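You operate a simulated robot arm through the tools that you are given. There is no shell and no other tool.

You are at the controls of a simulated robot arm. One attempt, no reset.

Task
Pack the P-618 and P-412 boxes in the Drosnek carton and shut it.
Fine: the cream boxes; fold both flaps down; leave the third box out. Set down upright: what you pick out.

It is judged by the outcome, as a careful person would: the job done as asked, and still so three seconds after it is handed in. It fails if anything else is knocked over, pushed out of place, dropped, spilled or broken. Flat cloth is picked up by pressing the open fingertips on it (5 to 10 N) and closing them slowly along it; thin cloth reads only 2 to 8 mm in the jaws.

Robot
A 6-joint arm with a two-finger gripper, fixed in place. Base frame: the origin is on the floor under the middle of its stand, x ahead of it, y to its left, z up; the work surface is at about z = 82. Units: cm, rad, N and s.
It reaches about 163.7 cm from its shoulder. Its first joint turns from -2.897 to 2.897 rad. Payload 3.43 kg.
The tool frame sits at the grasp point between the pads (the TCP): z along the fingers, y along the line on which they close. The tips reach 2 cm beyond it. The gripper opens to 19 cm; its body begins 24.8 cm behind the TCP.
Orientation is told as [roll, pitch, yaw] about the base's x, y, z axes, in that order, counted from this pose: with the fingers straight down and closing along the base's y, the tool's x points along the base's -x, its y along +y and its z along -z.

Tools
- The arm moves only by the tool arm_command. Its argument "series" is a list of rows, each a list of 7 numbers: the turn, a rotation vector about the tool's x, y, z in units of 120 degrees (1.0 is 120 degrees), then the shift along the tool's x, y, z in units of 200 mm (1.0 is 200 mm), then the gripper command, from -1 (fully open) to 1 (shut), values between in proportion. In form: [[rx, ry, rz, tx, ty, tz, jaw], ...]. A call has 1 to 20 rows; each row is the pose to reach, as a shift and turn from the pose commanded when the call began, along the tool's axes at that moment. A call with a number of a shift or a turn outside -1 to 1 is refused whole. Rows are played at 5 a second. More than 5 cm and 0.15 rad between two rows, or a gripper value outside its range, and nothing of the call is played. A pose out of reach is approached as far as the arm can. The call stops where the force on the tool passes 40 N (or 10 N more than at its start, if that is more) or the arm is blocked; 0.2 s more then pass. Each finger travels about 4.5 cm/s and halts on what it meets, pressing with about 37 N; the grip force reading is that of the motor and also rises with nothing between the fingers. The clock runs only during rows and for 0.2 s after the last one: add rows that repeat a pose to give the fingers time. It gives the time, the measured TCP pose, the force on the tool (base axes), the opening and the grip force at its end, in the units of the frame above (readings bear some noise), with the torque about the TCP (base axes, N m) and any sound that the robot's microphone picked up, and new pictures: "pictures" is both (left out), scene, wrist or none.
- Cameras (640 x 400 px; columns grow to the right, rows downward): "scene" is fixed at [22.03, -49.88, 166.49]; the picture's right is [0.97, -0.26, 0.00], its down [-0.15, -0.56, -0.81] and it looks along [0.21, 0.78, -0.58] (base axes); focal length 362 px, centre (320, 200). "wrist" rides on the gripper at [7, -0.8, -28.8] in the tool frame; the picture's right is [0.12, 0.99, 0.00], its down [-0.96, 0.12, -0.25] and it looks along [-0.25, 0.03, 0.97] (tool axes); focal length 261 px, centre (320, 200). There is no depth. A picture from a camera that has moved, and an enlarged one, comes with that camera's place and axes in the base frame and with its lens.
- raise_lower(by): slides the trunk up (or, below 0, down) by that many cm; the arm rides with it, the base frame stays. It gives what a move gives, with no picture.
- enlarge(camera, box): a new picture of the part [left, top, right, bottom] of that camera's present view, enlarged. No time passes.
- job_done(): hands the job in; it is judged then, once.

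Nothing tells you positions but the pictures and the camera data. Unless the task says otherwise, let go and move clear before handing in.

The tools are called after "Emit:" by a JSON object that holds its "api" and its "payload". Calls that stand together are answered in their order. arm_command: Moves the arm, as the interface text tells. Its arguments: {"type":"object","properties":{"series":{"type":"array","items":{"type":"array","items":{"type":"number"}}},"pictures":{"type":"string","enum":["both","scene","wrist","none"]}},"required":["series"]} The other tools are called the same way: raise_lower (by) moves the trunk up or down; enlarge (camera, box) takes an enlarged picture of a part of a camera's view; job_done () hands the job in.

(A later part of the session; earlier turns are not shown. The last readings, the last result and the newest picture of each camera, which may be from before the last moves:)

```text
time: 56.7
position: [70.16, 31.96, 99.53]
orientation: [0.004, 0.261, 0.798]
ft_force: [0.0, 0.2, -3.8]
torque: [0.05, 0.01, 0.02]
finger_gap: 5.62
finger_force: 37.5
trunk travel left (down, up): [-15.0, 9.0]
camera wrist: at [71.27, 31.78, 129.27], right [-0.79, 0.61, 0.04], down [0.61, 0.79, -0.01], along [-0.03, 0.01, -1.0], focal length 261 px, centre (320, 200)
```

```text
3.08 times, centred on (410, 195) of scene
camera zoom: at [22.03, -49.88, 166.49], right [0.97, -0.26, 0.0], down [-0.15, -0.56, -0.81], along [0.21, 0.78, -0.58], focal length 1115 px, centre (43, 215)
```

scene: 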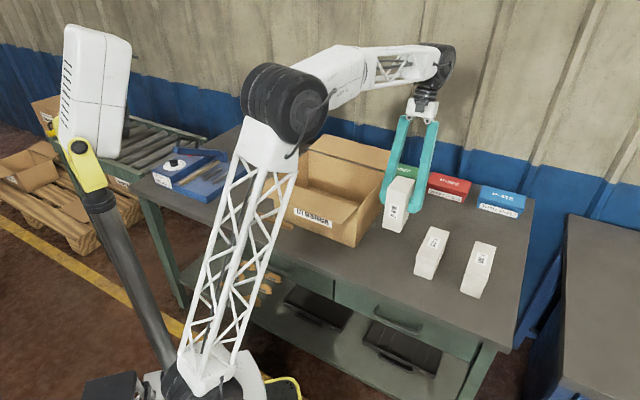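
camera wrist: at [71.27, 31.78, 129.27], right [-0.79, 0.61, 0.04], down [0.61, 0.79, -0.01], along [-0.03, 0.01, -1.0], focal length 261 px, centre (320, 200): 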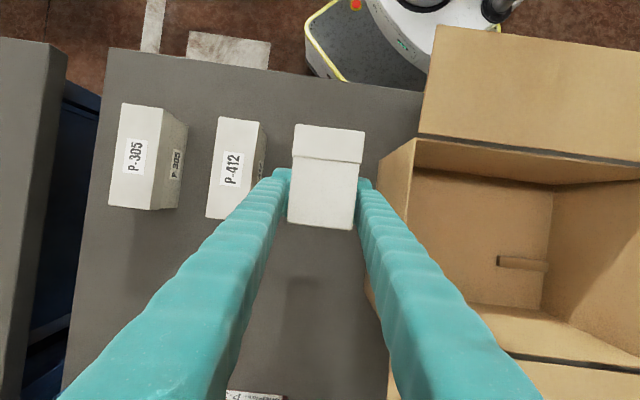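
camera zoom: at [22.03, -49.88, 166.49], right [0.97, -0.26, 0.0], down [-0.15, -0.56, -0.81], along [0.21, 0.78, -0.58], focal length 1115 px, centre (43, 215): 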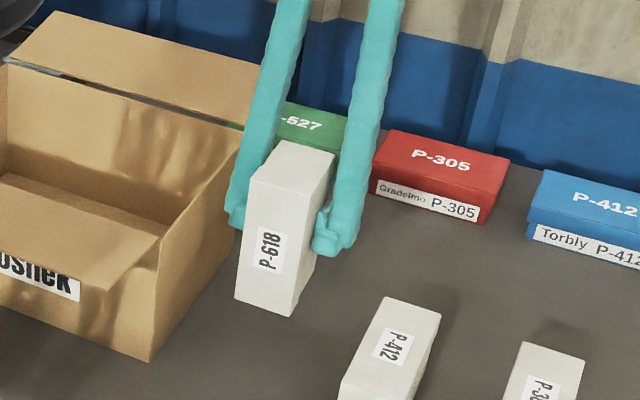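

The box now stands vertical in the hand with the P-618 label facing the robot. I'll lower it partway and then move it a little further out in small steps to see how far this tilt still reaches.

Emit:
{"api": "arm_command", "payload": {"series": [[0, 0, 0, -0.026, 0, 0.097, 0.8], [0, 0, 0, -0.052, 0, 0.193, 0.8], [0, 0, 0, -0.078, 0, 0.29, 0.8], [0, 0, 0, -0.15, 0, 0.27, 0.8], [0, 0, 0, -0.223, 0, 0.251, 0.8], [0, 0, 0, -0.295, 0, 0.231, 0.8], [0, 0, 0, -0.368, 0, 0.212, 0.8], [0, 0, 0, -0.368, 0, 0.212, 0.8]], "pictures": "scene"}}

```text
time: 58.5
position: [74.28, 36.28, 93.63]
orientation: [0.005, 0.26, 0.799]
ft_force: [0.4, -0.2, -2.7]
torque: [0.05, -0.05, -0.01]
finger_gap: 5.66
finger_force: 36.8
trunk travel left (down, up): [-15.0, 9.0]
```

scene: 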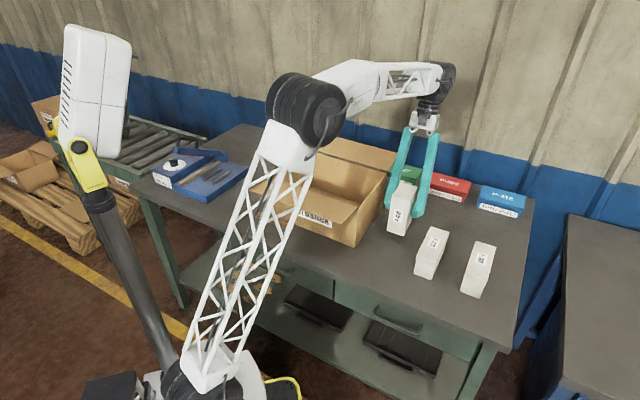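

Still within reach here. Now I'll lower it to just above the bench.

Emit:
{"api": "arm_command", "payload": {"series": [[0, 0, 0, -0.016, 0, 0.058, 0.8], [0, 0, 0, -0.031, 0, 0.116, 0.8], [0, 0, 0, -0.042, 0, 0.155, 0.8], [0, 0, 0, -0.047, 0, 0.174, 0.8], [0, 0, 0, -0.049, 0, 0.183, 0.8], [0, 0, 0, -0.051, 0, 0.192, 0.8]], "pictures": "scene"}}

Emit:
{"api": "enlarge", "payload": {"camera": "scene", "box": [370, 170, 450, 260]}}

```text
time: 59.9
position: [74.25, 36.36, 89.69]
orientation: [0.005, 0.261, 0.8]
ft_force: [1.0, 0.0, -2.8]
torque: [0.07, -0.06, -0.03]
finger_gap: 5.65
finger_force: 37.0
trunk travel left (down, up): [-15.0, 9.0]
```

scene: 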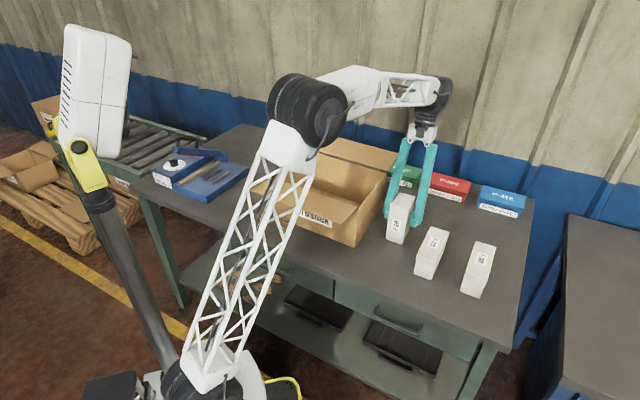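

```text
4.44 times, centred on (410, 215) of scene
camera zoom: at [22.03, -49.88, 166.49], right [0.97, -0.26, 0.0], down [-0.15, -0.56, -0.81], along [0.21, 0.78, -0.58], focal length 1610 px, centre (-80, 133)
```

zoom: 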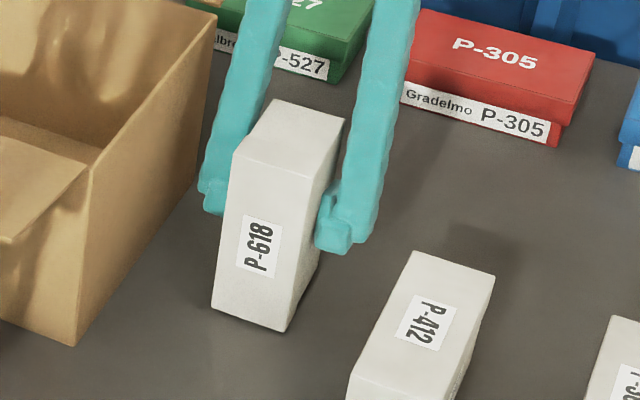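

Almost touching. I'll go on down in very small steps until the weight transfers.

Emit:
{"api": "arm_command", "payload": {"series": [[0, 0, 0, -0.003, 0, 0.01, 0.8], [0, 0, 0, -0.005, 0, 0.018, 0.8], [0, 0, 0, -0.006, 0, 0.024, 0.8]], "pictures": "none"}}

```text
time: 60.7
position: [74.22, 36.33, 89.38]
orientation: [0.005, 0.258, 0.8]
ft_force: [4.6, 5.8, 18.5]
torque: [-0.82, 0.03, 0.15]
finger_gap: 5.67
finger_force: 37.1
trunk travel left (down, up): [-15.0, 9.0]
```

The box is standing on the bench. I'll ease off the push and open the fingers a little.

Emit:
{"api": "arm_command", "payload": {"series": [[0, 0, 0, 0.002, 0, -0.008, 0.8], [0, 0, 0, 0.002, 0, -0.008, 0.35], [0, 0, 0, 0.002, 0, -0.008, 0.25], [0, 0, 0, 0.002, 0, -0.008, 0.15], [0, 0, 0, 0.002, 0, -0.008, 0.1], [0, 0, 0, 0.002, 0, -0.008, 0.1]]}}

Emit:
{"api": "enlarge", "payload": {"camera": "scene", "box": [370, 170, 450, 260]}}

```text
time: 62.1
position: [74.2, 36.24, 89.29]
orientation: [0.005, 0.259, 0.799]
ft_force: [-0.8, 0.6, -0.7]
torque: [-0.07, 0.01, 0.0]
finger_gap: 8.54
finger_force: 0.0
trunk travel left (down, up): [-15.0, 9.0]
camera wrist: at [75.35, 36.04, 118.99], right [-0.79, 0.61, 0.04], down [0.61, 0.79, -0.01], along [-0.03, 0.02, -1.0], focal length 261 px, centre (320, 200)
```

scene: 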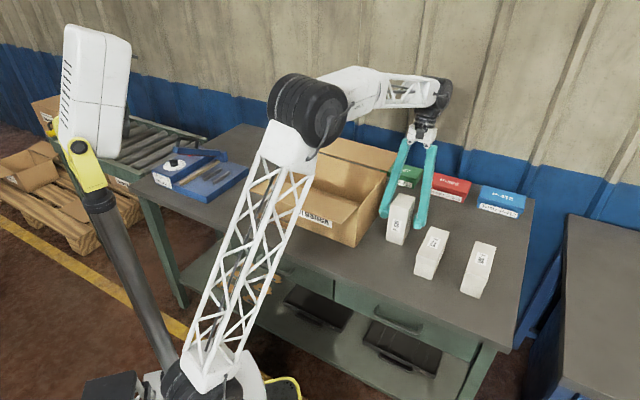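
wrist: 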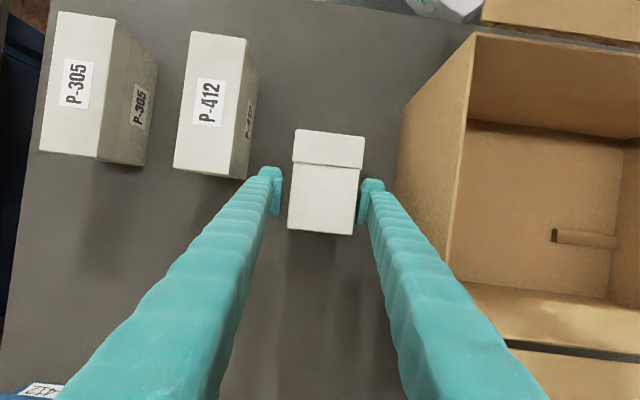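

```text
4.44 times, centred on (410, 215) of scene
camera zoom: at [22.03, -49.88, 166.49], right [0.97, -0.26, 0.0], down [-0.15, -0.56, -0.81], along [0.21, 0.78, -0.58], focal length 1610 px, centre (-80, 133)
```

zoom: 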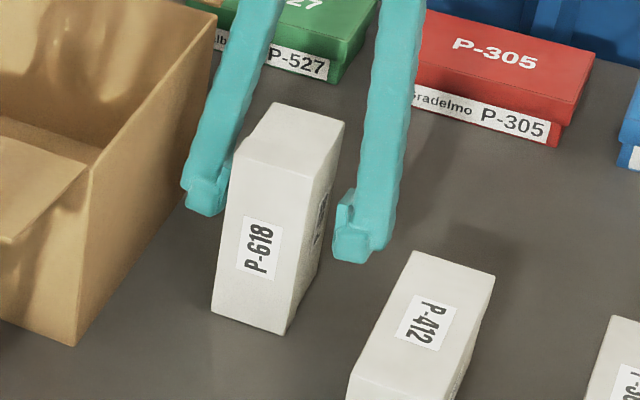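

P-618 stands free on its far end. I'll withdraw the fingers straight up, levelling the gripper as I go.

Emit:
{"api": "arm_command", "payload": {"series": [[0, 0, 0, 0.026, 0, -0.097, 0.1], [0, -0.02, 0, 0.065, 0, -0.242, 0.1], [0, -0.05, 0, 0.11, 0, -0.41, 0.1], [0, -0.08, 0, 0.15, 0, -0.56, 0.1], [0, -0.11, 0, 0.18, 0, -0.68, 0.1], [0, -0.125, 0, 0.207, 0, -0.773, 0.1], [0, -0.125, 0, 0.207, 0, -0.773, 0.1]]}}

Emit:
{"api": "enlarge", "payload": {"camera": "scene", "box": [370, 170, 450, 260]}}

Emit:
{"api": "enlarge", "payload": {"camera": "wrist", "box": [270, 110, 390, 250]}}

```text
time: 63.7
position: [74.39, 36.13, 105.63]
orientation: [0.006, -0.002, 0.799]
ft_force: [-0.2, -0.8, -0.8]
torque: [0.01, -0.04, -0.01]
finger_gap: 8.54
finger_force: 0.1
trunk travel left (down, up): [-15.0, 9.0]
camera wrist: at [70.22, 30.42, 134.36], right [-0.79, 0.61, 0.01], down [0.59, 0.77, 0.25], along [0.15, 0.2, -0.97], focal length 261 px, centre (320, 200)
```

scene: 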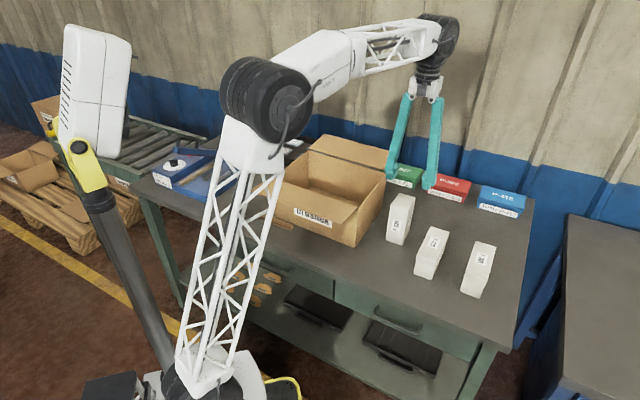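
wrist: 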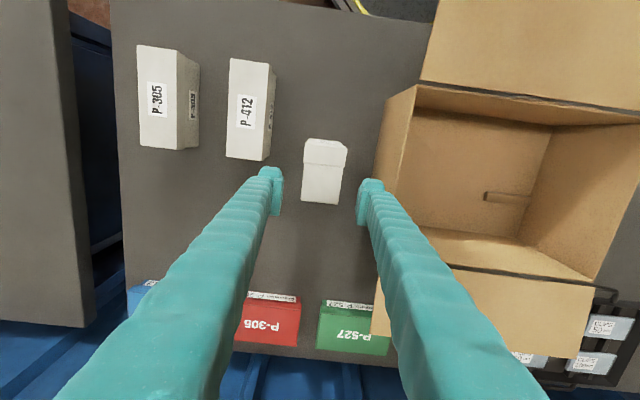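

```text
4.44 times, centred on (410, 215) of scene
camera zoom: at [22.03, -49.88, 166.49], right [0.97, -0.26, 0.0], down [-0.15, -0.56, -0.81], along [0.21, 0.78, -0.58], focal length 1610 px, centre (-80, 133)
```

zoom: 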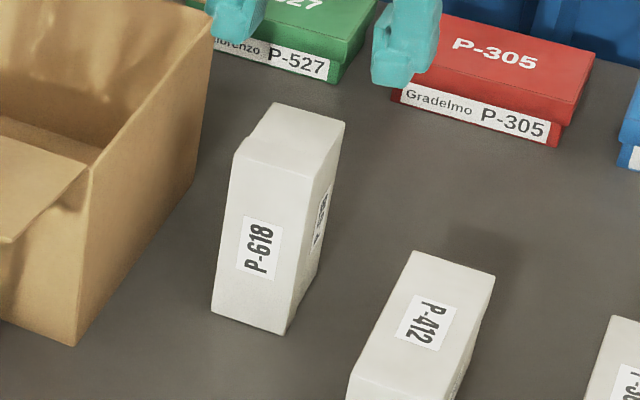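

```text
2.86 times, centred on (330, 180) of wrist
camera zoom: at [70.22, 30.42, 134.36], right [-0.79, 0.61, 0.01], down [0.59, 0.77, 0.25], along [0.15, 0.2, -0.97], focal length 745 px, centre (291, 257)
```

zoom: 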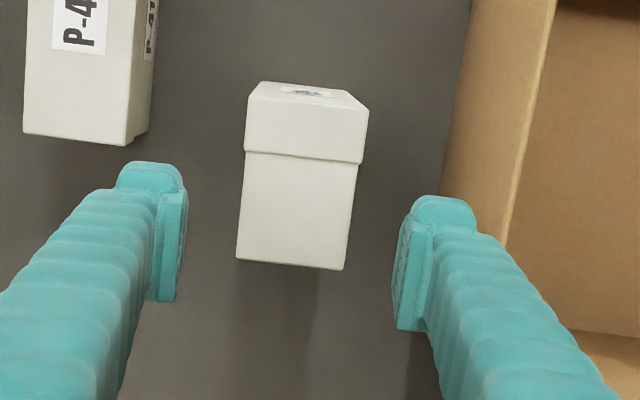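

P-618 stands stably, spanning about p 73–81 with its bottom face to the back. Next I'll rise, tilt the gripper to 80° pointing outward, and come down around it from above.

Emit:
{"api": "arm_command", "payload": {"series": [[0, 0, 0, 0, 0, -0.15, 0.05], [0, -0.06, 0, 0, 0, -0.3, 0.03], [0, -0.125, 0, 0, 0, -0.35, 0.03], [0, -0.19, 0, 0, 0, -0.35, 0.03], [0, -0.255, 0, 0, 0, -0.35, 0.03], [0, -0.32, 0, 0, 0, -0.35, 0.03], [0, -0.385, 0, 0, 0, -0.35, 0.03], [0, -0.45, 0, 0, 0, -0.35, 0.03], [0, -0.515, 0, 0, 0, -0.35, 0.03], [0, -0.58, 0, 0, 0, -0.35, 0.03], [0, -0.63, 0, 0, 0, -0.35, 0.03], [0, -0.667, 0, 0, 0, -0.35, 0.03], [0, -0.667, 0, 0, 0, -0.35, 0.03]]}}

```text
time: 66.5
position: [74.42, 36.11, 112.41]
orientation: [0.029, -1.402, 0.768]
ft_force: [-1.0, 1.1, 0.0]
torque: [0.03, -0.02, 0.01]
finger_gap: 9.2
finger_force: 0.0
trunk travel left (down, up): [-15.0, 9.0]
camera wrist: at [54.3, 14.47, 110.43], right [-0.73, 0.68, -0.11], down [-0.13, 0.02, 0.99], along [0.67, 0.73, 0.08], focal length 261 px, centre (320, 200)
```

scene: 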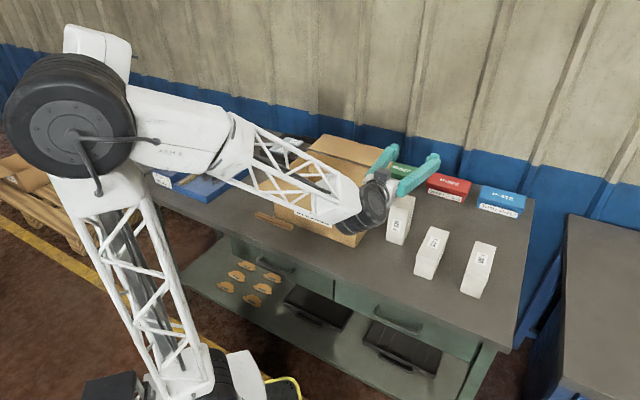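
wrist: 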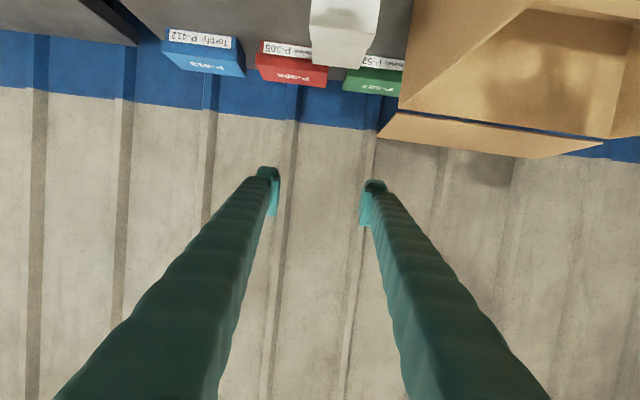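

The gripper is at 80° with the standing box below and between the finger lines. I'll lower until just above the box top and check alignment.

Emit:
{"api": "arm_command", "payload": {"series": [[0, 0, 0, 0.1, 0, 0.017, 0.03], [0, 0, 0, 0.25, 0, 0.043, 0.03], [0, 0, 0, 0.4, 0, 0.068, 0.03], [0, 0, 0, 0.5, 0, 0.085, 0.03], [0, 0, 0, 0.542, 0, 0.0925, 0.03], [0, 0, 0, 0.542, 0, 0.0925, 0.03]]}}

Emit:
{"api": "enlarge", "payload": {"camera": "scene", "box": [340, 140, 460, 260]}}

```text
time: 67.9
position: [74.4, 36.12, 101.5]
orientation: [0.03, -1.398, 0.768]
ft_force: [-0.5, -0.1, 0.0]
torque: [-0.01, 0.0, 0.02]
finger_gap: 9.21
finger_force: 0.1
trunk travel left (down, up): [-15.0, 9.0]
camera wrist: at [54.33, 14.38, 99.51], right [-0.73, 0.68, -0.11], down [-0.13, 0.02, 0.99], along [0.67, 0.73, 0.08], focal length 261 px, centre (320, 200)
```

scene: 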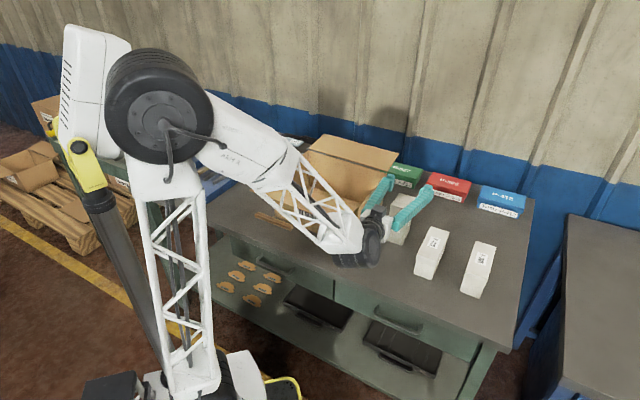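
wrist: 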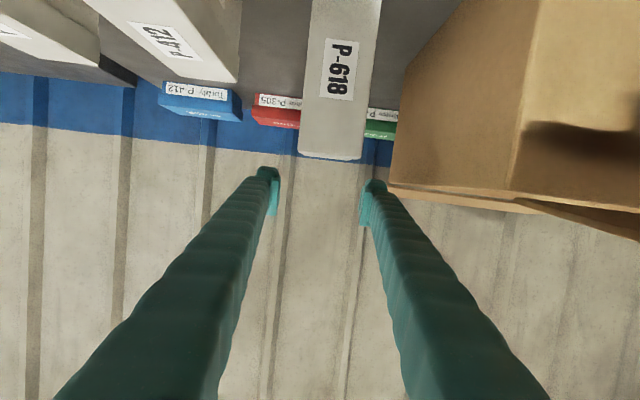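

```text
3.33 times, centred on (400, 200) of scene
camera zoom: at [22.03, -49.88, 166.49], right [0.97, -0.26, 0.0], down [-0.15, -0.56, -0.81], along [0.21, 0.78, -0.58], focal length 1208 px, centre (53, 200)
```

zoom: 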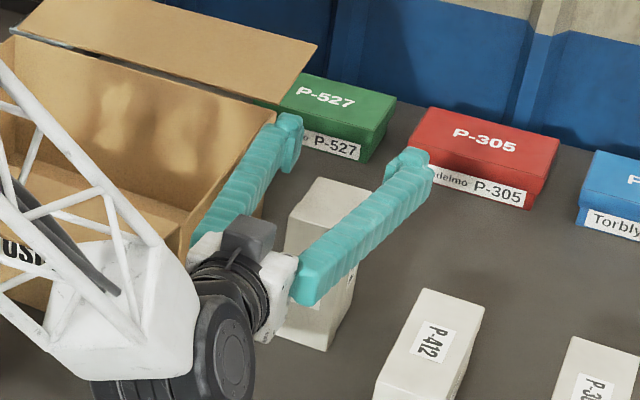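

The box is a few millimetres off to the carton side of the finger centreline. I'll shift to suit and descend to grip height.

Emit:
{"api": "arm_command", "payload": {"series": [[0, 0, 0, 0, 0.0175, 0, 0.03], [0, 0, 0, 0.1, 0.0175, 0.017, 0.03], [0, 0, 0, 0.2, 0.0175, 0.034, 0.03], [0, 0, 0, 0.3, 0.0175, 0.051, 0.03], [0, 0, 0, 0.4, 0.0175, 0.068, 0.03], [0, 0, 0, 0.47, 0.0175, 0.08, 0.03], [0, 0, 0, 0.513, 0.0175, 0.0875, 0.03], [0, 0, 0, 0.513, 0.0175, 0.0875, 0.03]]}}

Emit:
{"api": "enlarge", "payload": {"camera": "scene", "box": [340, 170, 460, 290]}}

```text
time: 69.7
position: [76.27, 36.83, 92.34]
orientation: [0.032, -1.397, 0.77]
ft_force: [-0.9, -2.0, -0.6]
torque: [0.02, 0.01, 0.02]
finger_gap: 9.22
finger_force: 0.2
out of reach, approached as far as the arm can: row 4, 5, 6, 7, 8
trunk travel left (down, up): [-15.0, 9.0]
camera wrist: at [56.25, 15.09, 90.55], right [-0.73, 0.68, -0.11], down [-0.13, 0.02, 0.99], along [0.67, 0.74, 0.07], focal length 261 px, centre (320, 200)
```

scene: 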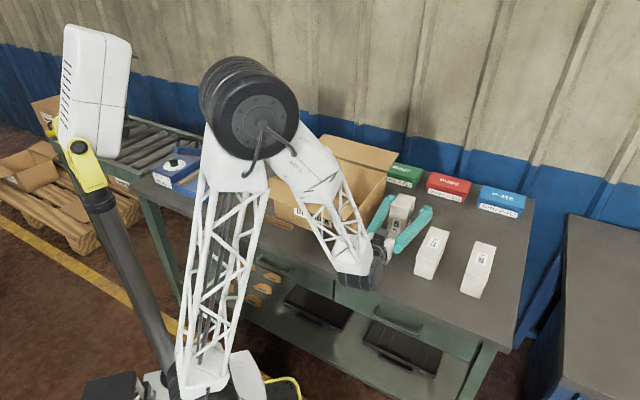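
wrist: 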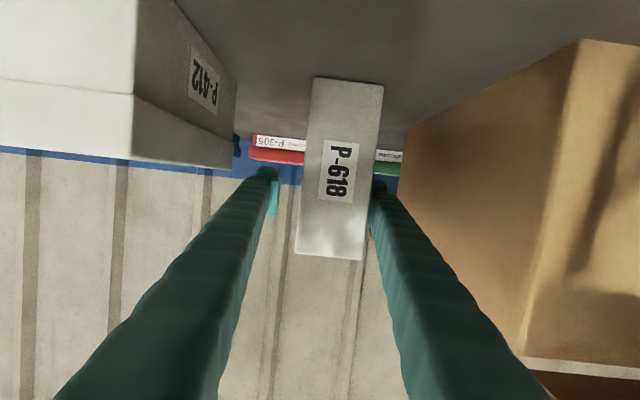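

```text
3.33 times, centred on (400, 230) of scene
camera zoom: at [22.03, -49.88, 166.49], right [0.97, -0.26, 0.0], down [-0.15, -0.56, -0.81], along [0.21, 0.78, -0.58], focal length 1208 px, centre (53, 100)
```

zoom: 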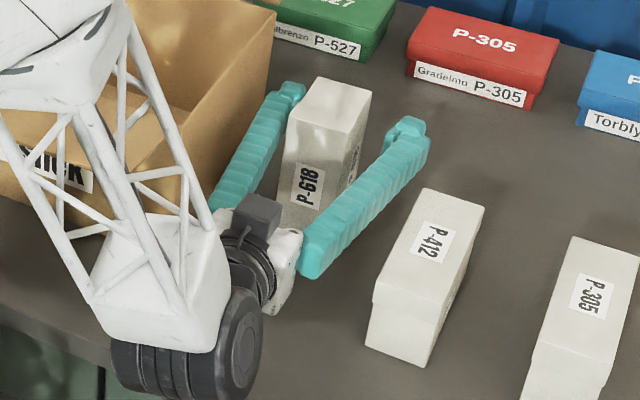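

This pose was out of reach and the hand drifted outward and toward P-412, with no contact. I'll go back up to where it was reachable and use the trunk slide to lower the whole arm instead.

Emit:
{"api": "arm_command", "payload": {"series": [[0, 0, 0, -0.1, 0.005, -0.017, 0.03], [0, 0, 0, -0.2, 0.01, -0.034, 0.03], [0, 0, 0, -0.3, 0.01, -0.051, 0.03], [0, 0, 0, -0.4, 0.01, -0.068, 0.03], [0, 0, 0, -0.4535, 0.03, -0.11, 0.03], [0, 0, 0, -0.44, 0.057, -0.164, 0.03], [0, 0, 0, -0.44, 0.057, -0.164, 0.03]]}}

```text
time: 71.3
position: [74.06, 36.32, 101.36]
orientation: [0.031, -1.398, 0.766]
ft_force: [0.6, -0.3, 0.1]
torque: [0.0, -0.02, -0.02]
finger_gap: 9.21
finger_force: 0.0
trunk travel left (down, up): [-15.0, 9.0]
camera wrist: at [54.08, 14.71, 99.48], right [-0.73, 0.68, -0.11], down [-0.13, 0.02, 0.99], along [0.67, 0.73, 0.08], focal length 261 px, centre (320, 200)
```

scene: 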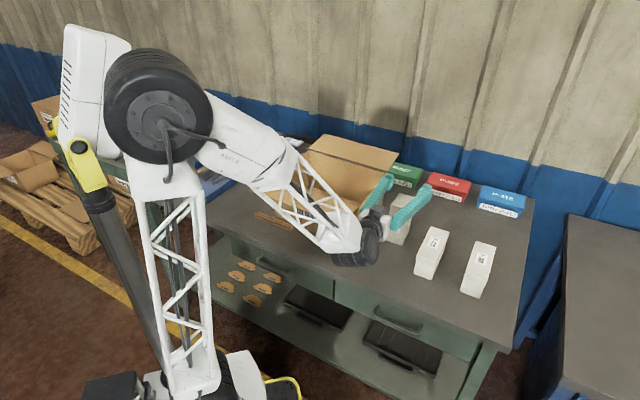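
wrist: 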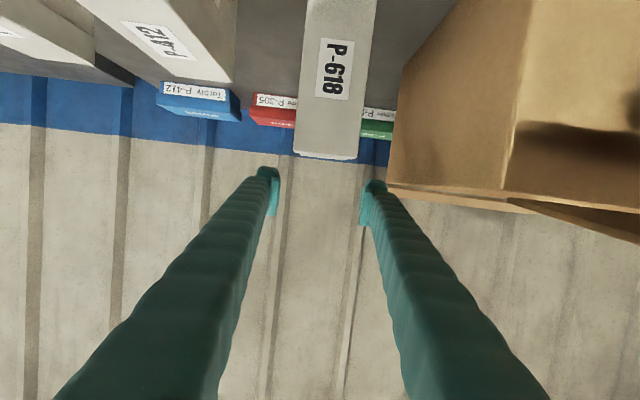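

Aligned over the box again. I'll lower the trunk in two stages so the same arm shape comes down around the box.

Emit:
{"api": "raise_lower", "payload": {"by": -5}}

Emit:
{"api": "enlarge", "payload": {"camera": "wrist", "box": [180, 40, 460, 240]}}

Emit:
{"api": "enlarge", "payload": {"camera": "scene", "box": [320, 140, 460, 280]}}

```text
time: 72.2
position: [74.09, 36.3, 96.4]
orientation: [0.028, -1.397, 0.767]
ft_force: [-0.4, -0.9, -0.1]
torque: [0.0, 0.01, 0.01]
finger_gap: 9.22
finger_force: 0.1
trunk travel left (down, up): [-10.0, 14.0]
```

```text
2.00 times, centred on (320, 140) of wrist
camera zoom: at [54.09, 14.72, 94.49], right [-0.73, 0.68, -0.11], down [-0.13, 0.02, 0.99], along [0.67, 0.73, 0.08], focal length 521 px, centre (320, 320)
```

zoom: 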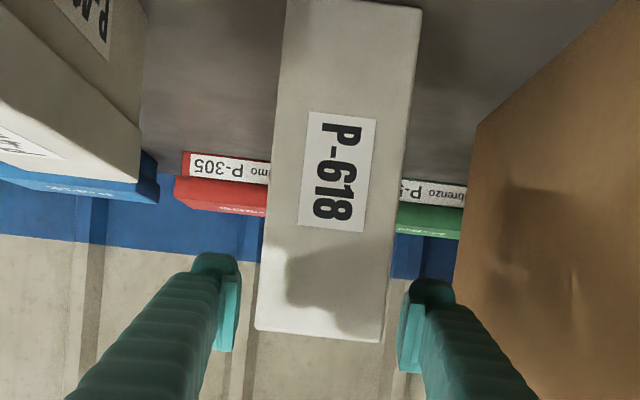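

```text
2.86 times, centred on (390, 210) of scene
camera zoom: at [22.03, -49.88, 166.49], right [0.97, -0.26, 0.0], down [-0.15, -0.56, -0.81], along [0.21, 0.78, -0.58], focal length 1035 px, centre (120, 171)
```

zoom: 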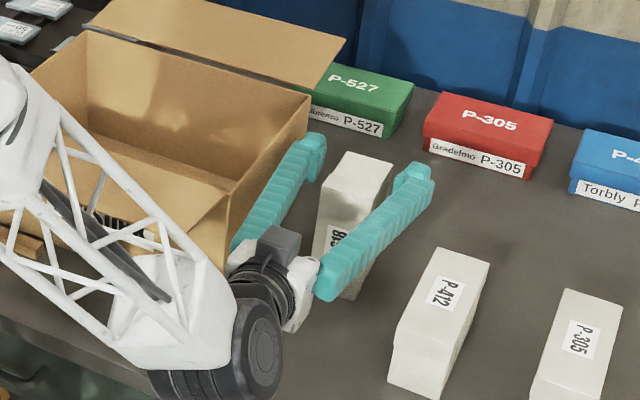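

The fingers straddle the box with even gaps. The forearm is passing near the carton's front flap, so I'll check that before lowering further.

Emit:
{"api": "enlarge", "payload": {"camera": "scene", "box": [240, 130, 380, 270]}}

```text
2.86 times, centred on (310, 200) of scene
camera zoom: at [22.03, -49.88, 166.49], right [0.97, -0.26, 0.0], down [-0.15, -0.56, -0.81], along [0.21, 0.78, -0.58], focal length 1035 px, centre (349, 200)
```

zoom: 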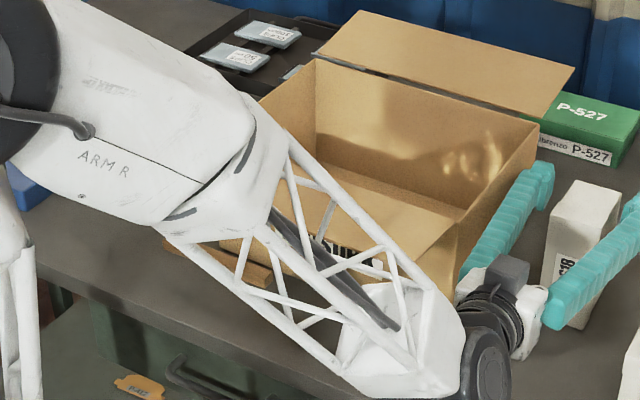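

The forearm stays well in front of the flap. I'll lower the trunk the remaining 5.4 cm.

Emit:
{"api": "raise_lower", "payload": {"by": -5.4}}

Emit:
{"api": "enlarge", "payload": {"camera": "wrist", "box": [180, 40, 460, 240]}}

Emit:
{"api": "enlarge", "payload": {"camera": "scene", "box": [320, 150, 460, 290]}}

```text
time: 73.2
position: [74.09, 36.39, 91.01]
orientation: [0.032, -1.398, 0.767]
ft_force: [-0.4, -0.1, 0.5]
torque: [-0.01, -0.02, -0.03]
finger_gap: 9.2
finger_force: 0.1
trunk travel left (down, up): [-4.6, 19.4]
```

```text
2.00 times, centred on (320, 140) of wrist
camera zoom: at [54.09, 14.72, 89.09], right [-0.73, 0.68, -0.11], down [-0.13, 0.02, 0.99], along [0.67, 0.73, 0.08], focal length 521 px, centre (320, 320)
```

zoom: 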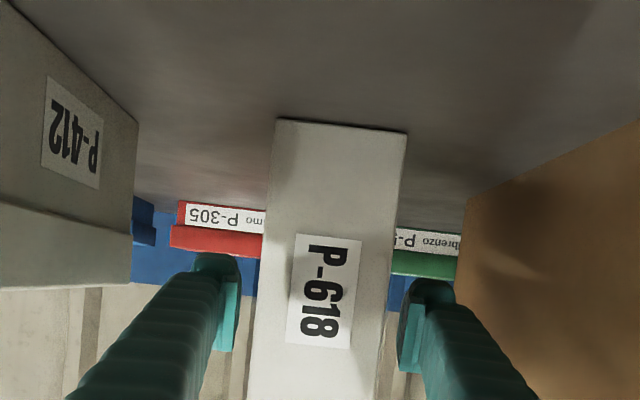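

```text
2.86 times, centred on (390, 220) of scene
camera zoom: at [22.03, -49.88, 166.49], right [0.97, -0.26, 0.0], down [-0.15, -0.56, -0.81], along [0.21, 0.78, -0.58], focal length 1035 px, centre (120, 143)
```

zoom: 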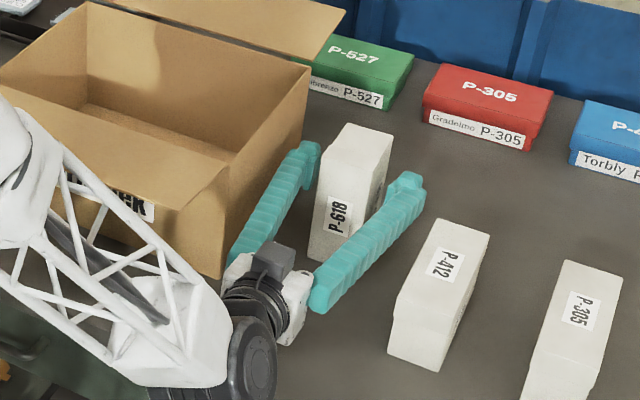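

The fingers are placed on both sides at mid-height. I'll close on the box body.

Emit:
{"api": "arm_command", "payload": {"series": [[0, 0, 0, 0, 0, 0, 0.2], [0, 0, 0, 0, 0, 0, 0.35], [0, 0, 0, 0, 0, 0, 0.5], [0, 0, 0, 0, 0, 0, 0.7], [0, 0, 0, 0, 0, 0, 0.8], [0, 0, 0, 0, 0, 0, 0.8]]}}

Emit:
{"api": "enlarge", "payload": {"camera": "scene", "box": [370, 170, 450, 260]}}

```text
time: 74.6
position: [74.03, 36.42, 91.16]
orientation: [0.03, -1.398, 0.768]
ft_force: [1.4, -0.1, 0.4]
torque: [-0.19, -0.14, 0.05]
finger_gap: 5.66
finger_force: 36.9
trunk travel left (down, up): [-4.6, 19.4]
camera wrist: at [54.1, 14.71, 89.09], right [-0.73, 0.68, -0.11], down [-0.13, 0.02, 0.99], along [0.67, 0.73, 0.08], focal length 261 px, centre (320, 200)
```

scene: 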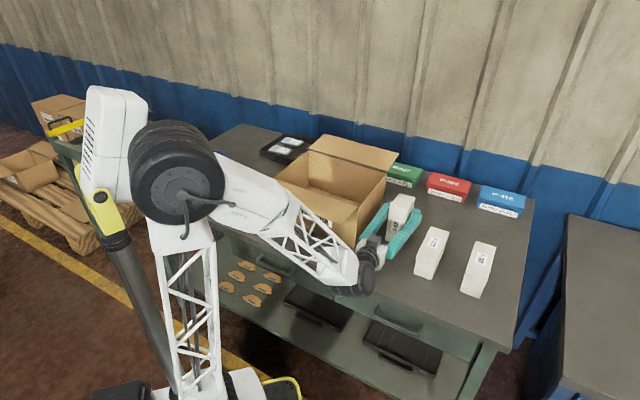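
wrist: 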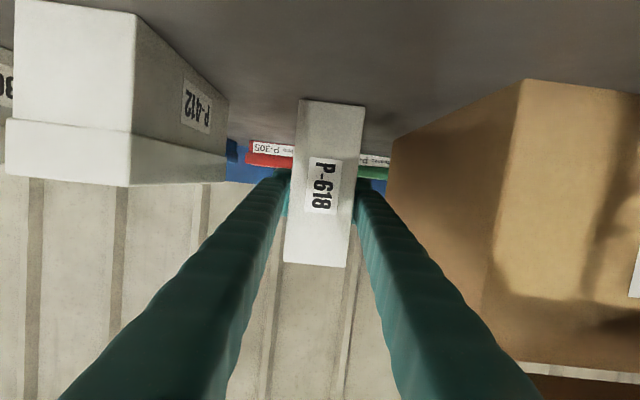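

```text
4.44 times, centred on (410, 215) of scene
camera zoom: at [22.03, -49.88, 166.49], right [0.97, -0.26, 0.0], down [-0.15, -0.56, -0.81], along [0.21, 0.78, -0.58], focal length 1610 px, centre (-80, 133)
```

zoom: 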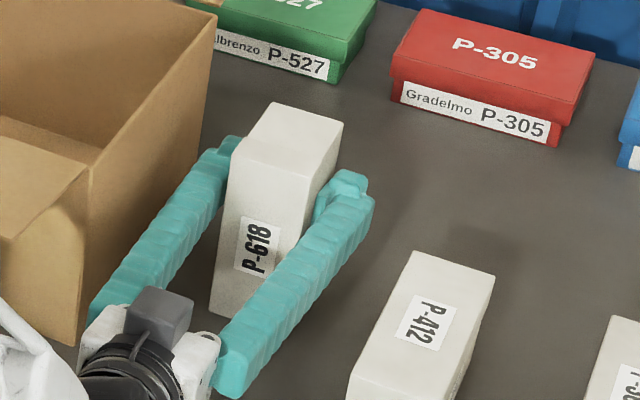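

It has a firm grip on the body, gap 5.7 cm. I'll lift it by raising the trunk.

Emit:
{"api": "raise_lower", "payload": {"by": 4}}

Emit:
{"api": "enlarge", "payload": {"camera": "scene", "box": [340, 140, 460, 260]}}

```text
time: 75.4
position: [74.13, 36.4, 95.09]
orientation: [0.031, -1.398, 0.768]
ft_force: [-0.1, -0.6, -4.1]
torque: [0.05, -0.04, 0.01]
finger_gap: 5.68
finger_force: 36.6
trunk travel left (down, up): [-8.6, 15.4]
```

```text
3.33 times, centred on (400, 200) of scene
camera zoom: at [22.03, -49.88, 166.49], right [0.97, -0.26, 0.0], down [-0.15, -0.56, -0.81], along [0.21, 0.78, -0.58], focal length 1208 px, centre (53, 200)
```

zoom: 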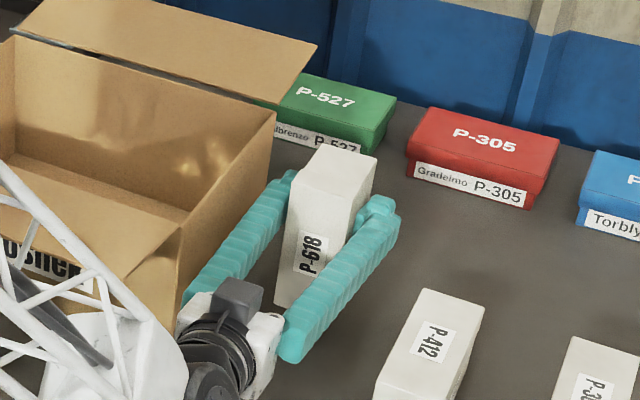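

The box is lifted and steady in the grip. I'll raise the trunk further so there is room to rotate.

Emit:
{"api": "raise_lower", "payload": {"by": 11}}

Emit:
{"api": "arm_command", "payload": {"series": [[0, 0.05, 0, 0, 0, 0, 0.8], [0, 0.11, 0, 0, 0, 0, 0.8], [0, 0.17, 0, 0, 0, 0, 0.8], [0, 0.23, 0, 0, 0, 0, 0.8], [0, 0.29, 0, 0, 0, 0, 0.8], [0, 0.35, 0, 0, 0, 0, 0.8], [0, 0.41, 0, 0, 0, 0, 0.8], [0, 0.47, 0, 0, 0, 0, 0.8], [0, 0.53, 0, 0, 0, 0, 0.8], [0, 0.59, 0, 0, 0, 0, 0.8], [0, 0.65, 0, 0, 0, 0, 0.8], [0, 0.667, 0, 0, 0, 0, 0.8], [0, 0.667, 0, 0, 0, 0, 0.8]]}}

Emit:
{"api": "enlarge", "payload": {"camera": "scene", "box": [350, 100, 470, 220]}}

```text
time: 76.8
position: [74.07, 36.5, 105.91]
orientation: [0.031, -1.4, 0.768]
ft_force: [1.0, -0.1, -3.5]
torque: [0.04, -0.05, -0.01]
finger_gap: 5.65
finger_force: 36.8
trunk travel left (down, up): [-19.6, 4.4]
```

```text
time: 79.6
position: [74.18, 36.51, 106.11]
orientation: [0.006, 0.001, 0.798]
ft_force: [-0.7, -0.6, -3.4]
torque: [0.05, -0.06, 0.0]
finger_gap: 5.65
finger_force: 37.0
trunk travel left (down, up): [-19.6, 4.4]
camera wrist: at [69.93, 30.74, 134.83], right [-0.79, 0.61, 0.0], down [0.59, 0.77, 0.25], along [0.15, 0.2, -0.97], focal length 261 px, centre (320, 200)
```

scene: 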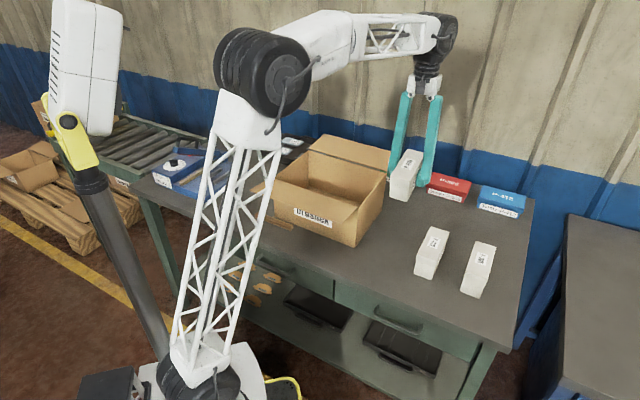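
wrist: 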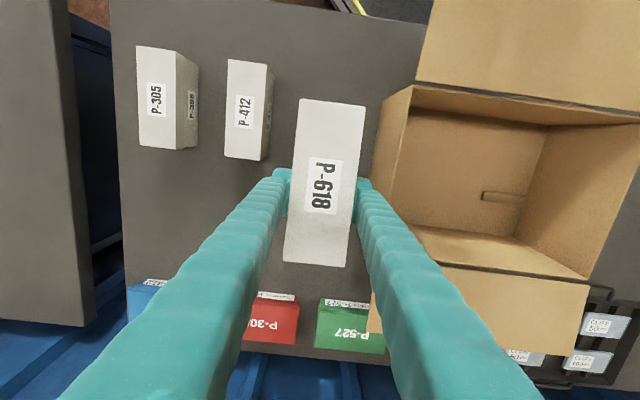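

```text
3.33 times, centred on (410, 160) of scene
camera zoom: at [22.03, -49.88, 166.49], right [0.97, -0.26, 0.0], down [-0.15, -0.56, -0.81], along [0.21, 0.78, -0.58], focal length 1208 px, centre (20, 333)
```

zoom: 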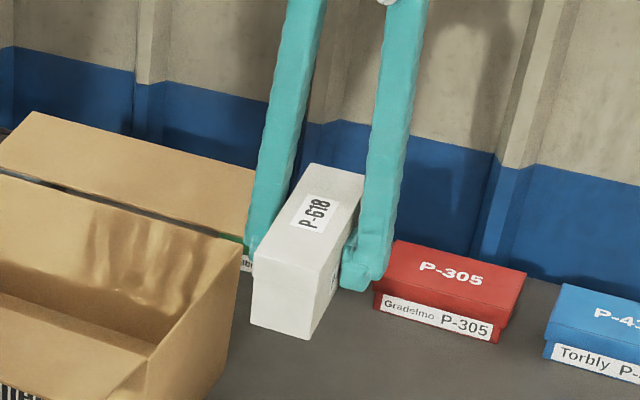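

P-618 is now label-up in the hand, still about 10° nose-up. I'll raise it slightly and carry it slowly over the carton.

Emit:
{"api": "arm_command", "payload": {"series": [[0, 0, 0.001, 0, 0, -0.08, 0.8], [0, 0, 0.002, 0.004, 0.03, -0.15, 0.8], [0, 0, 0.003, 0.008, 0.1, -0.15, 0.8], [0, 0, 0.004, 0.012, 0.19, -0.15, 0.8], [0, 0, 0.005, 0.016, 0.28, -0.15, 0.8], [0, 0, 0.006, 0.02, 0.37, -0.15, 0.8], [0, 0, 0.006, 0.024, 0.46, -0.15, 0.8], [0, 0, 0.006, 0.028, 0.55, -0.15, 0.8], [0, 0, 0.006, 0.032, 0.64, -0.15, 0.8], [0, 0, 0.006, 0.036, 0.73, -0.15, 0.8], [0, 0, 0.006, 0.04, 0.82, -0.15, 0.8], [0, 0, 0.006, 0.044, 0.9, -0.15, 0.8], [0, 0, 0.006, 0.044, 0.95, -0.15, 0.8], [0, 0, 0.006, 0.044, 0.967, -0.15, 0.8], [0, 0, 0.006, 0.044, 0.967, -0.15, 0.8]]}}

```text
time: 82.8
position: [59.67, 49.23, 109.09]
orientation: [0.005, -0.003, 0.785]
ft_force: [0.1, -0.4, -3.1]
torque: [0.06, -0.04, 0.04]
finger_gap: 5.65
finger_force: 37.1
trunk travel left (down, up): [-19.6, 4.4]
camera wrist: at [55.28, 43.62, 137.89], right [-0.79, 0.62, 0.0], down [0.6, 0.76, 0.25], along [0.15, 0.2, -0.97], focal length 261 px, centre (320, 200)
```

scene: 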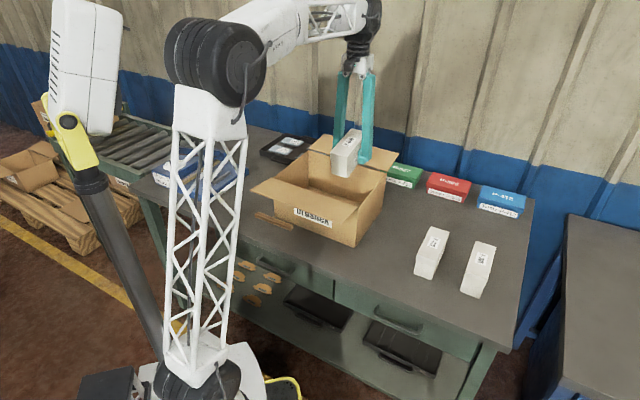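
wrist: 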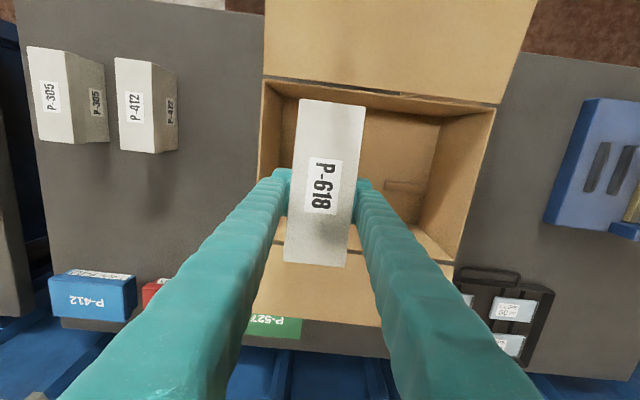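

P-618 is above its place. I'll apply the last 10° tilt so the box is level, then check.

Emit:
{"api": "arm_command", "payload": {"series": [[0, 0.03, 0, 0, 0, 0, 0.8], [0, 0.06, 0, 0, 0, 0, 0.8], [0, 0.083, 0, 0, 0, 0, 0.8], [0, 0.083, 0, 0, 0, 0, 0.8]]}}

Emit:
{"api": "enlarge", "payload": {"camera": "scene", "box": [280, 110, 400, 220]}}

Emit:
{"api": "enlarge", "payload": {"camera": "wrist", "box": [220, 50, 520, 300]}}

```text
time: 83.8
position: [59.56, 49.39, 109.07]
orientation: [0.005, 0.172, 0.788]
ft_force: [0.0, -0.2, -3.8]
torque: [0.02, -0.02, -0.04]
finger_gap: 5.69
finger_force: 36.5
trunk travel left (down, up): [-19.6, 4.4]
camera wrist: at [58.98, 47.26, 138.66], right [-0.79, 0.62, 0.03], down [0.62, 0.78, 0.08], along [0.03, 0.08, -1.0], focal length 261 px, centre (320, 200)
```

scene: 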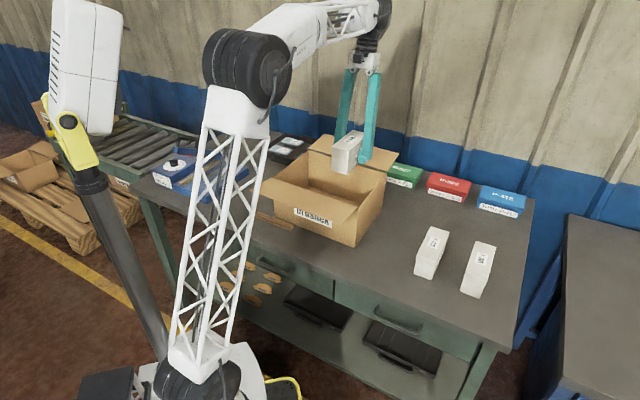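
wrist: 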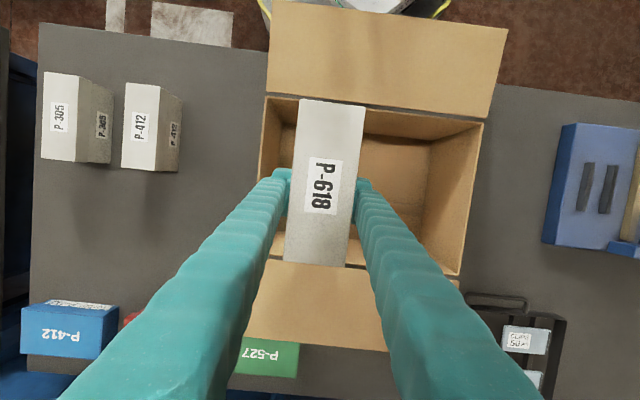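

```text
3.64 times, centred on (340, 165) of scene
camera zoom: at [22.03, -49.88, 166.49], right [0.97, -0.26, 0.0], down [-0.15, -0.56, -0.81], along [0.21, 0.78, -0.58], focal length 1317 px, centre (247, 327)
```

zoom: 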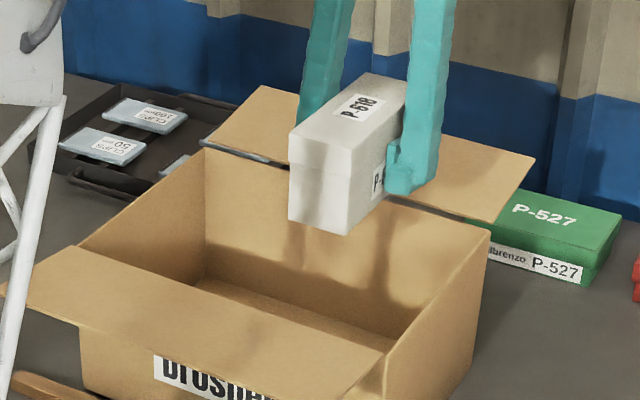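

```text
1.60 times, centred on (370, 175) of wrist
camera zoom: at [58.98, 47.26, 138.66], right [-0.79, 0.62, 0.03], down [0.62, 0.78, 0.08], along [0.03, 0.08, -1.0], focal length 417 px, centre (240, 240)
```

zoom: 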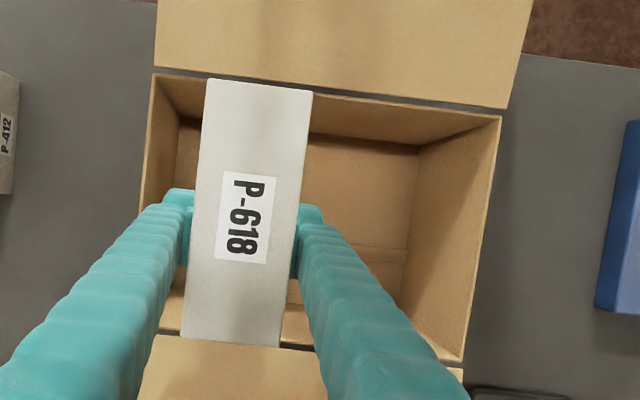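

The box is level with its label up and clears all walls. I'll lower it slowly into the carton.

Emit:
{"api": "arm_command", "payload": {"series": [[0, 0, 0, -0.01, 0, 0.059, 0.8], [0, 0, 0, -0.02, 0, 0.118, 0.8], [0, 0, 0, -0.031, 0, 0.177, 0.8], [0, 0, 0, -0.041, 0, 0.236, 0.8], [0, 0, 0, -0.051, 0, 0.295, 0.8], [0, 0, 0, -0.061, 0, 0.354, 0.8], [0, 0, 0, -0.072, 0, 0.413, 0.8], [0, 0, 0, -0.082, 0, 0.472, 0.8]]}}

Emit:
{"api": "enlarge", "payload": {"camera": "scene", "box": [280, 110, 400, 220]}}

```text
time: 85.6
position: [59.56, 49.39, 99.46]
orientation: [0.005, 0.173, 0.788]
ft_force: [-0.5, -0.7, -3.1]
torque: [0.05, -0.09, 0.01]
finger_gap: 5.65
finger_force: 37.0
trunk travel left (down, up): [-19.6, 4.4]
camera wrist: at [58.9, 47.36, 129.09], right [-0.79, 0.62, 0.03], down [0.62, 0.78, 0.08], along [0.03, 0.08, -1.0], focal length 261 px, centre (320, 200)
```

scene: 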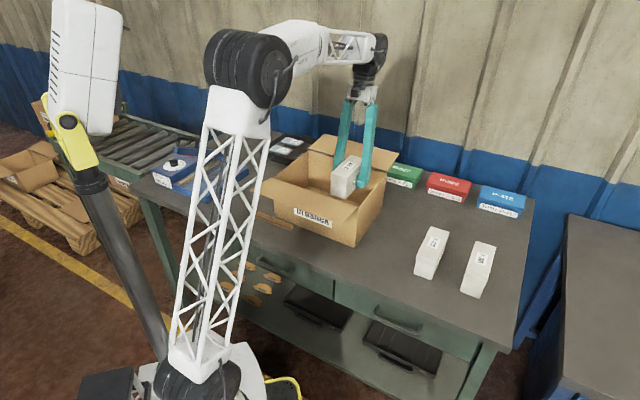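
wrist: 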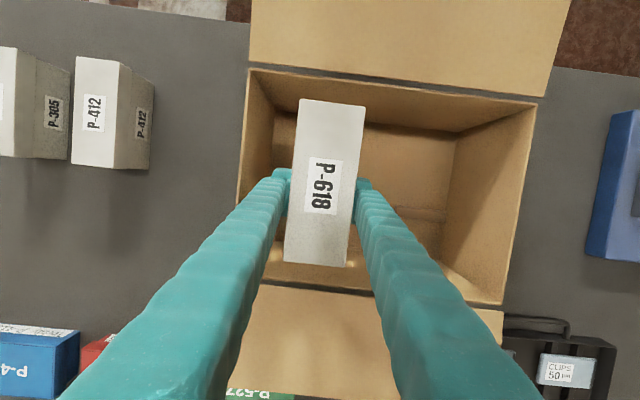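

```text
3.64 times, centred on (340, 165) of scene
camera zoom: at [22.03, -49.88, 166.49], right [0.97, -0.26, 0.0], down [-0.15, -0.56, -0.81], along [0.21, 0.78, -0.58], focal length 1317 px, centre (247, 327)
```

zoom: 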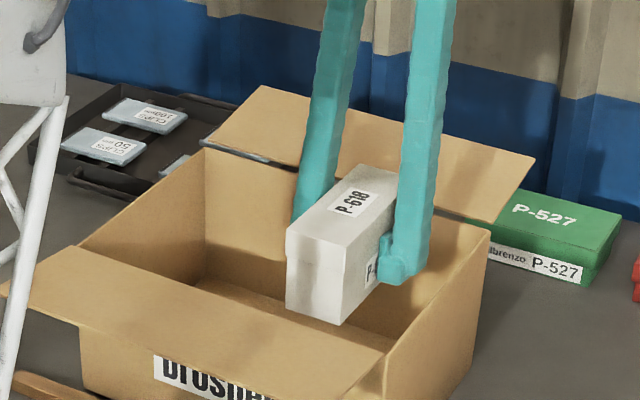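

Held steadily, now inside the rim. I'll continue slowly.

Emit:
{"api": "arm_command", "payload": {"series": [[0, 0, 0, -0.008, 0, 0.049, 0.8], [0, 0, 0, -0.017, 0, 0.098, 0.8], [0, 0, 0, -0.026, 0, 0.148, 0.8], [0, 0, 0, -0.034, 0, 0.197, 0.8], [0, 0, 0, -0.043, 0, 0.246, 0.8], [0, 0, 0, -0.051, 0, 0.295, 0.8]]}}

Emit:
{"api": "enlarge", "payload": {"camera": "wrist", "box": [220, 50, 520, 300]}}

```text
time: 87.0
position: [59.62, 49.39, 93.48]
orientation: [0.007, 0.172, 0.787]
ft_force: [0.2, 0.0, -3.3]
torque: [0.08, -0.07, 0.01]
finger_gap: 5.66
finger_force: 36.9
trunk travel left (down, up): [-19.6, 4.4]
camera wrist: at [58.88, 47.26, 123.12], right [-0.79, 0.62, 0.03], down [0.62, 0.78, 0.08], along [0.03, 0.08, -1.0], focal length 261 px, centre (320, 200)
```

scene: 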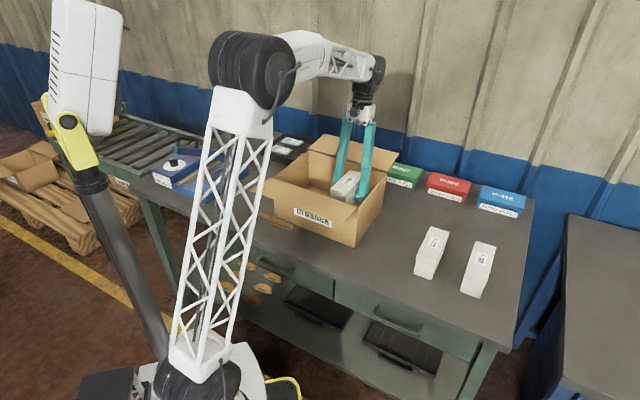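
wrist: 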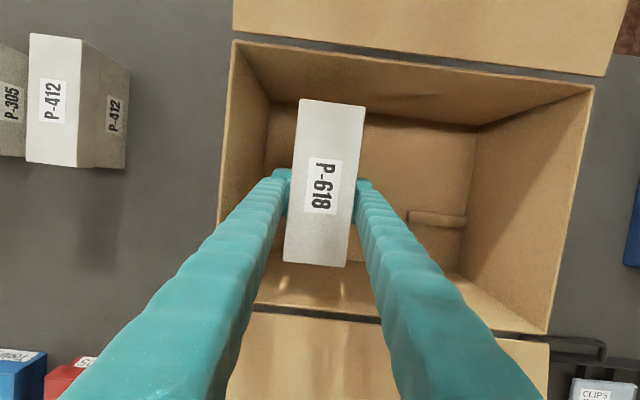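

```text
1.60 times, centred on (370, 175) of wrist
camera zoom: at [58.88, 47.26, 123.12], right [-0.79, 0.62, 0.03], down [0.62, 0.78, 0.08], along [0.03, 0.08, -1.0], focal length 417 px, centre (240, 240)
```

zoom: 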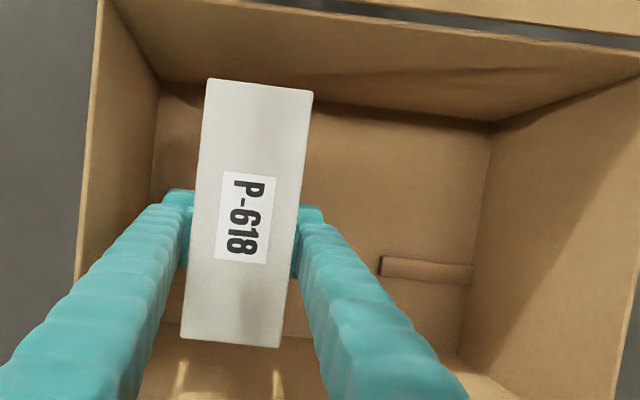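

All good. I'll continue to just above the floor.

Emit:
{"api": "arm_command", "payload": {"series": [[0, 0, 0, -0.008, 0, 0.049, 0.8], [0, 0, 0, -0.017, 0, 0.098, 0.8], [0, 0, 0, -0.026, 0, 0.148, 0.8], [0, 0, 0, -0.034, 0, 0.197, 0.8], [0, 0, 0, -0.043, 0, 0.246, 0.8], [0, 0, 0, -0.051, 0, 0.295, 0.8], [0, 0, 0, -0.057, 0, 0.328, 0.8]]}}

```text
time: 88.6
position: [59.4, 49.43, 86.86]
orientation: [0.006, 0.173, 0.786]
ft_force: [0.6, -0.4, -2.8]
torque: [0.08, -0.05, 0.03]
finger_gap: 5.64
finger_force: 37.4
trunk travel left (down, up): [-19.6, 4.4]
camera wrist: at [58.81, 47.33, 116.38], right [-0.79, 0.62, 0.03], down [0.62, 0.78, 0.08], along [0.03, 0.08, -1.0], focal length 261 px, centre (320, 200)
```

scene: 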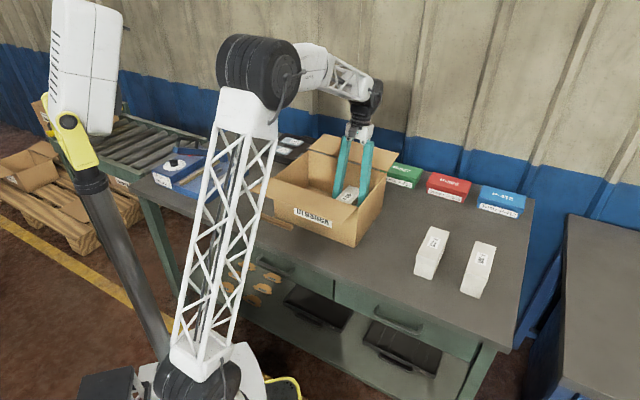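
wrist: 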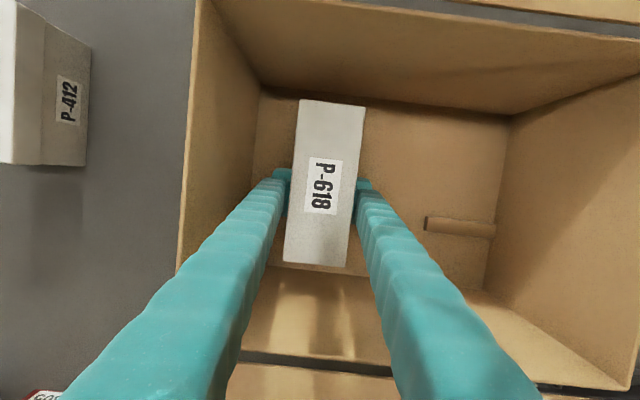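

Just above the floor. I'll take small steps until contact.

Emit:
{"api": "arm_command", "payload": {"series": [[0, 0, 0, -0.003, 0, 0.02, 0.8], [0, 0, 0, -0.006, 0, 0.035, 0.8], [0, 0, 0, -0.008, 0, 0.045, 0.8]], "pictures": "none"}}

```text
time: 89.4
position: [59.61, 49.46, 86.08]
orientation: [0.003, 0.173, 0.786]
ft_force: [0.8, 0.6, -3.5]
torque: [0.07, -0.03, 0.0]
finger_gap: 5.67
finger_force: 37.1
trunk travel left (down, up): [-19.6, 4.4]
```

Emit:
{"api": "arm_command", "payload": {"series": [[0, 0, 0, -0.002, 0, 0.012, 0.8], [0, 0, 0, -0.004, 0, 0.022, 0.8], [0, 0, 0, -0.005, 0, 0.03, 0.8]], "pictures": "none"}}

```text
time: 90.2
position: [59.58, 49.29, 85.61]
orientation: [0.004, 0.17, 0.788]
ft_force: [1.5, 0.9, 7.0]
torque: [0.66, -0.28, -0.05]
finger_gap: 5.64
finger_force: 36.7
trunk travel left (down, up): [-19.6, 4.4]
```

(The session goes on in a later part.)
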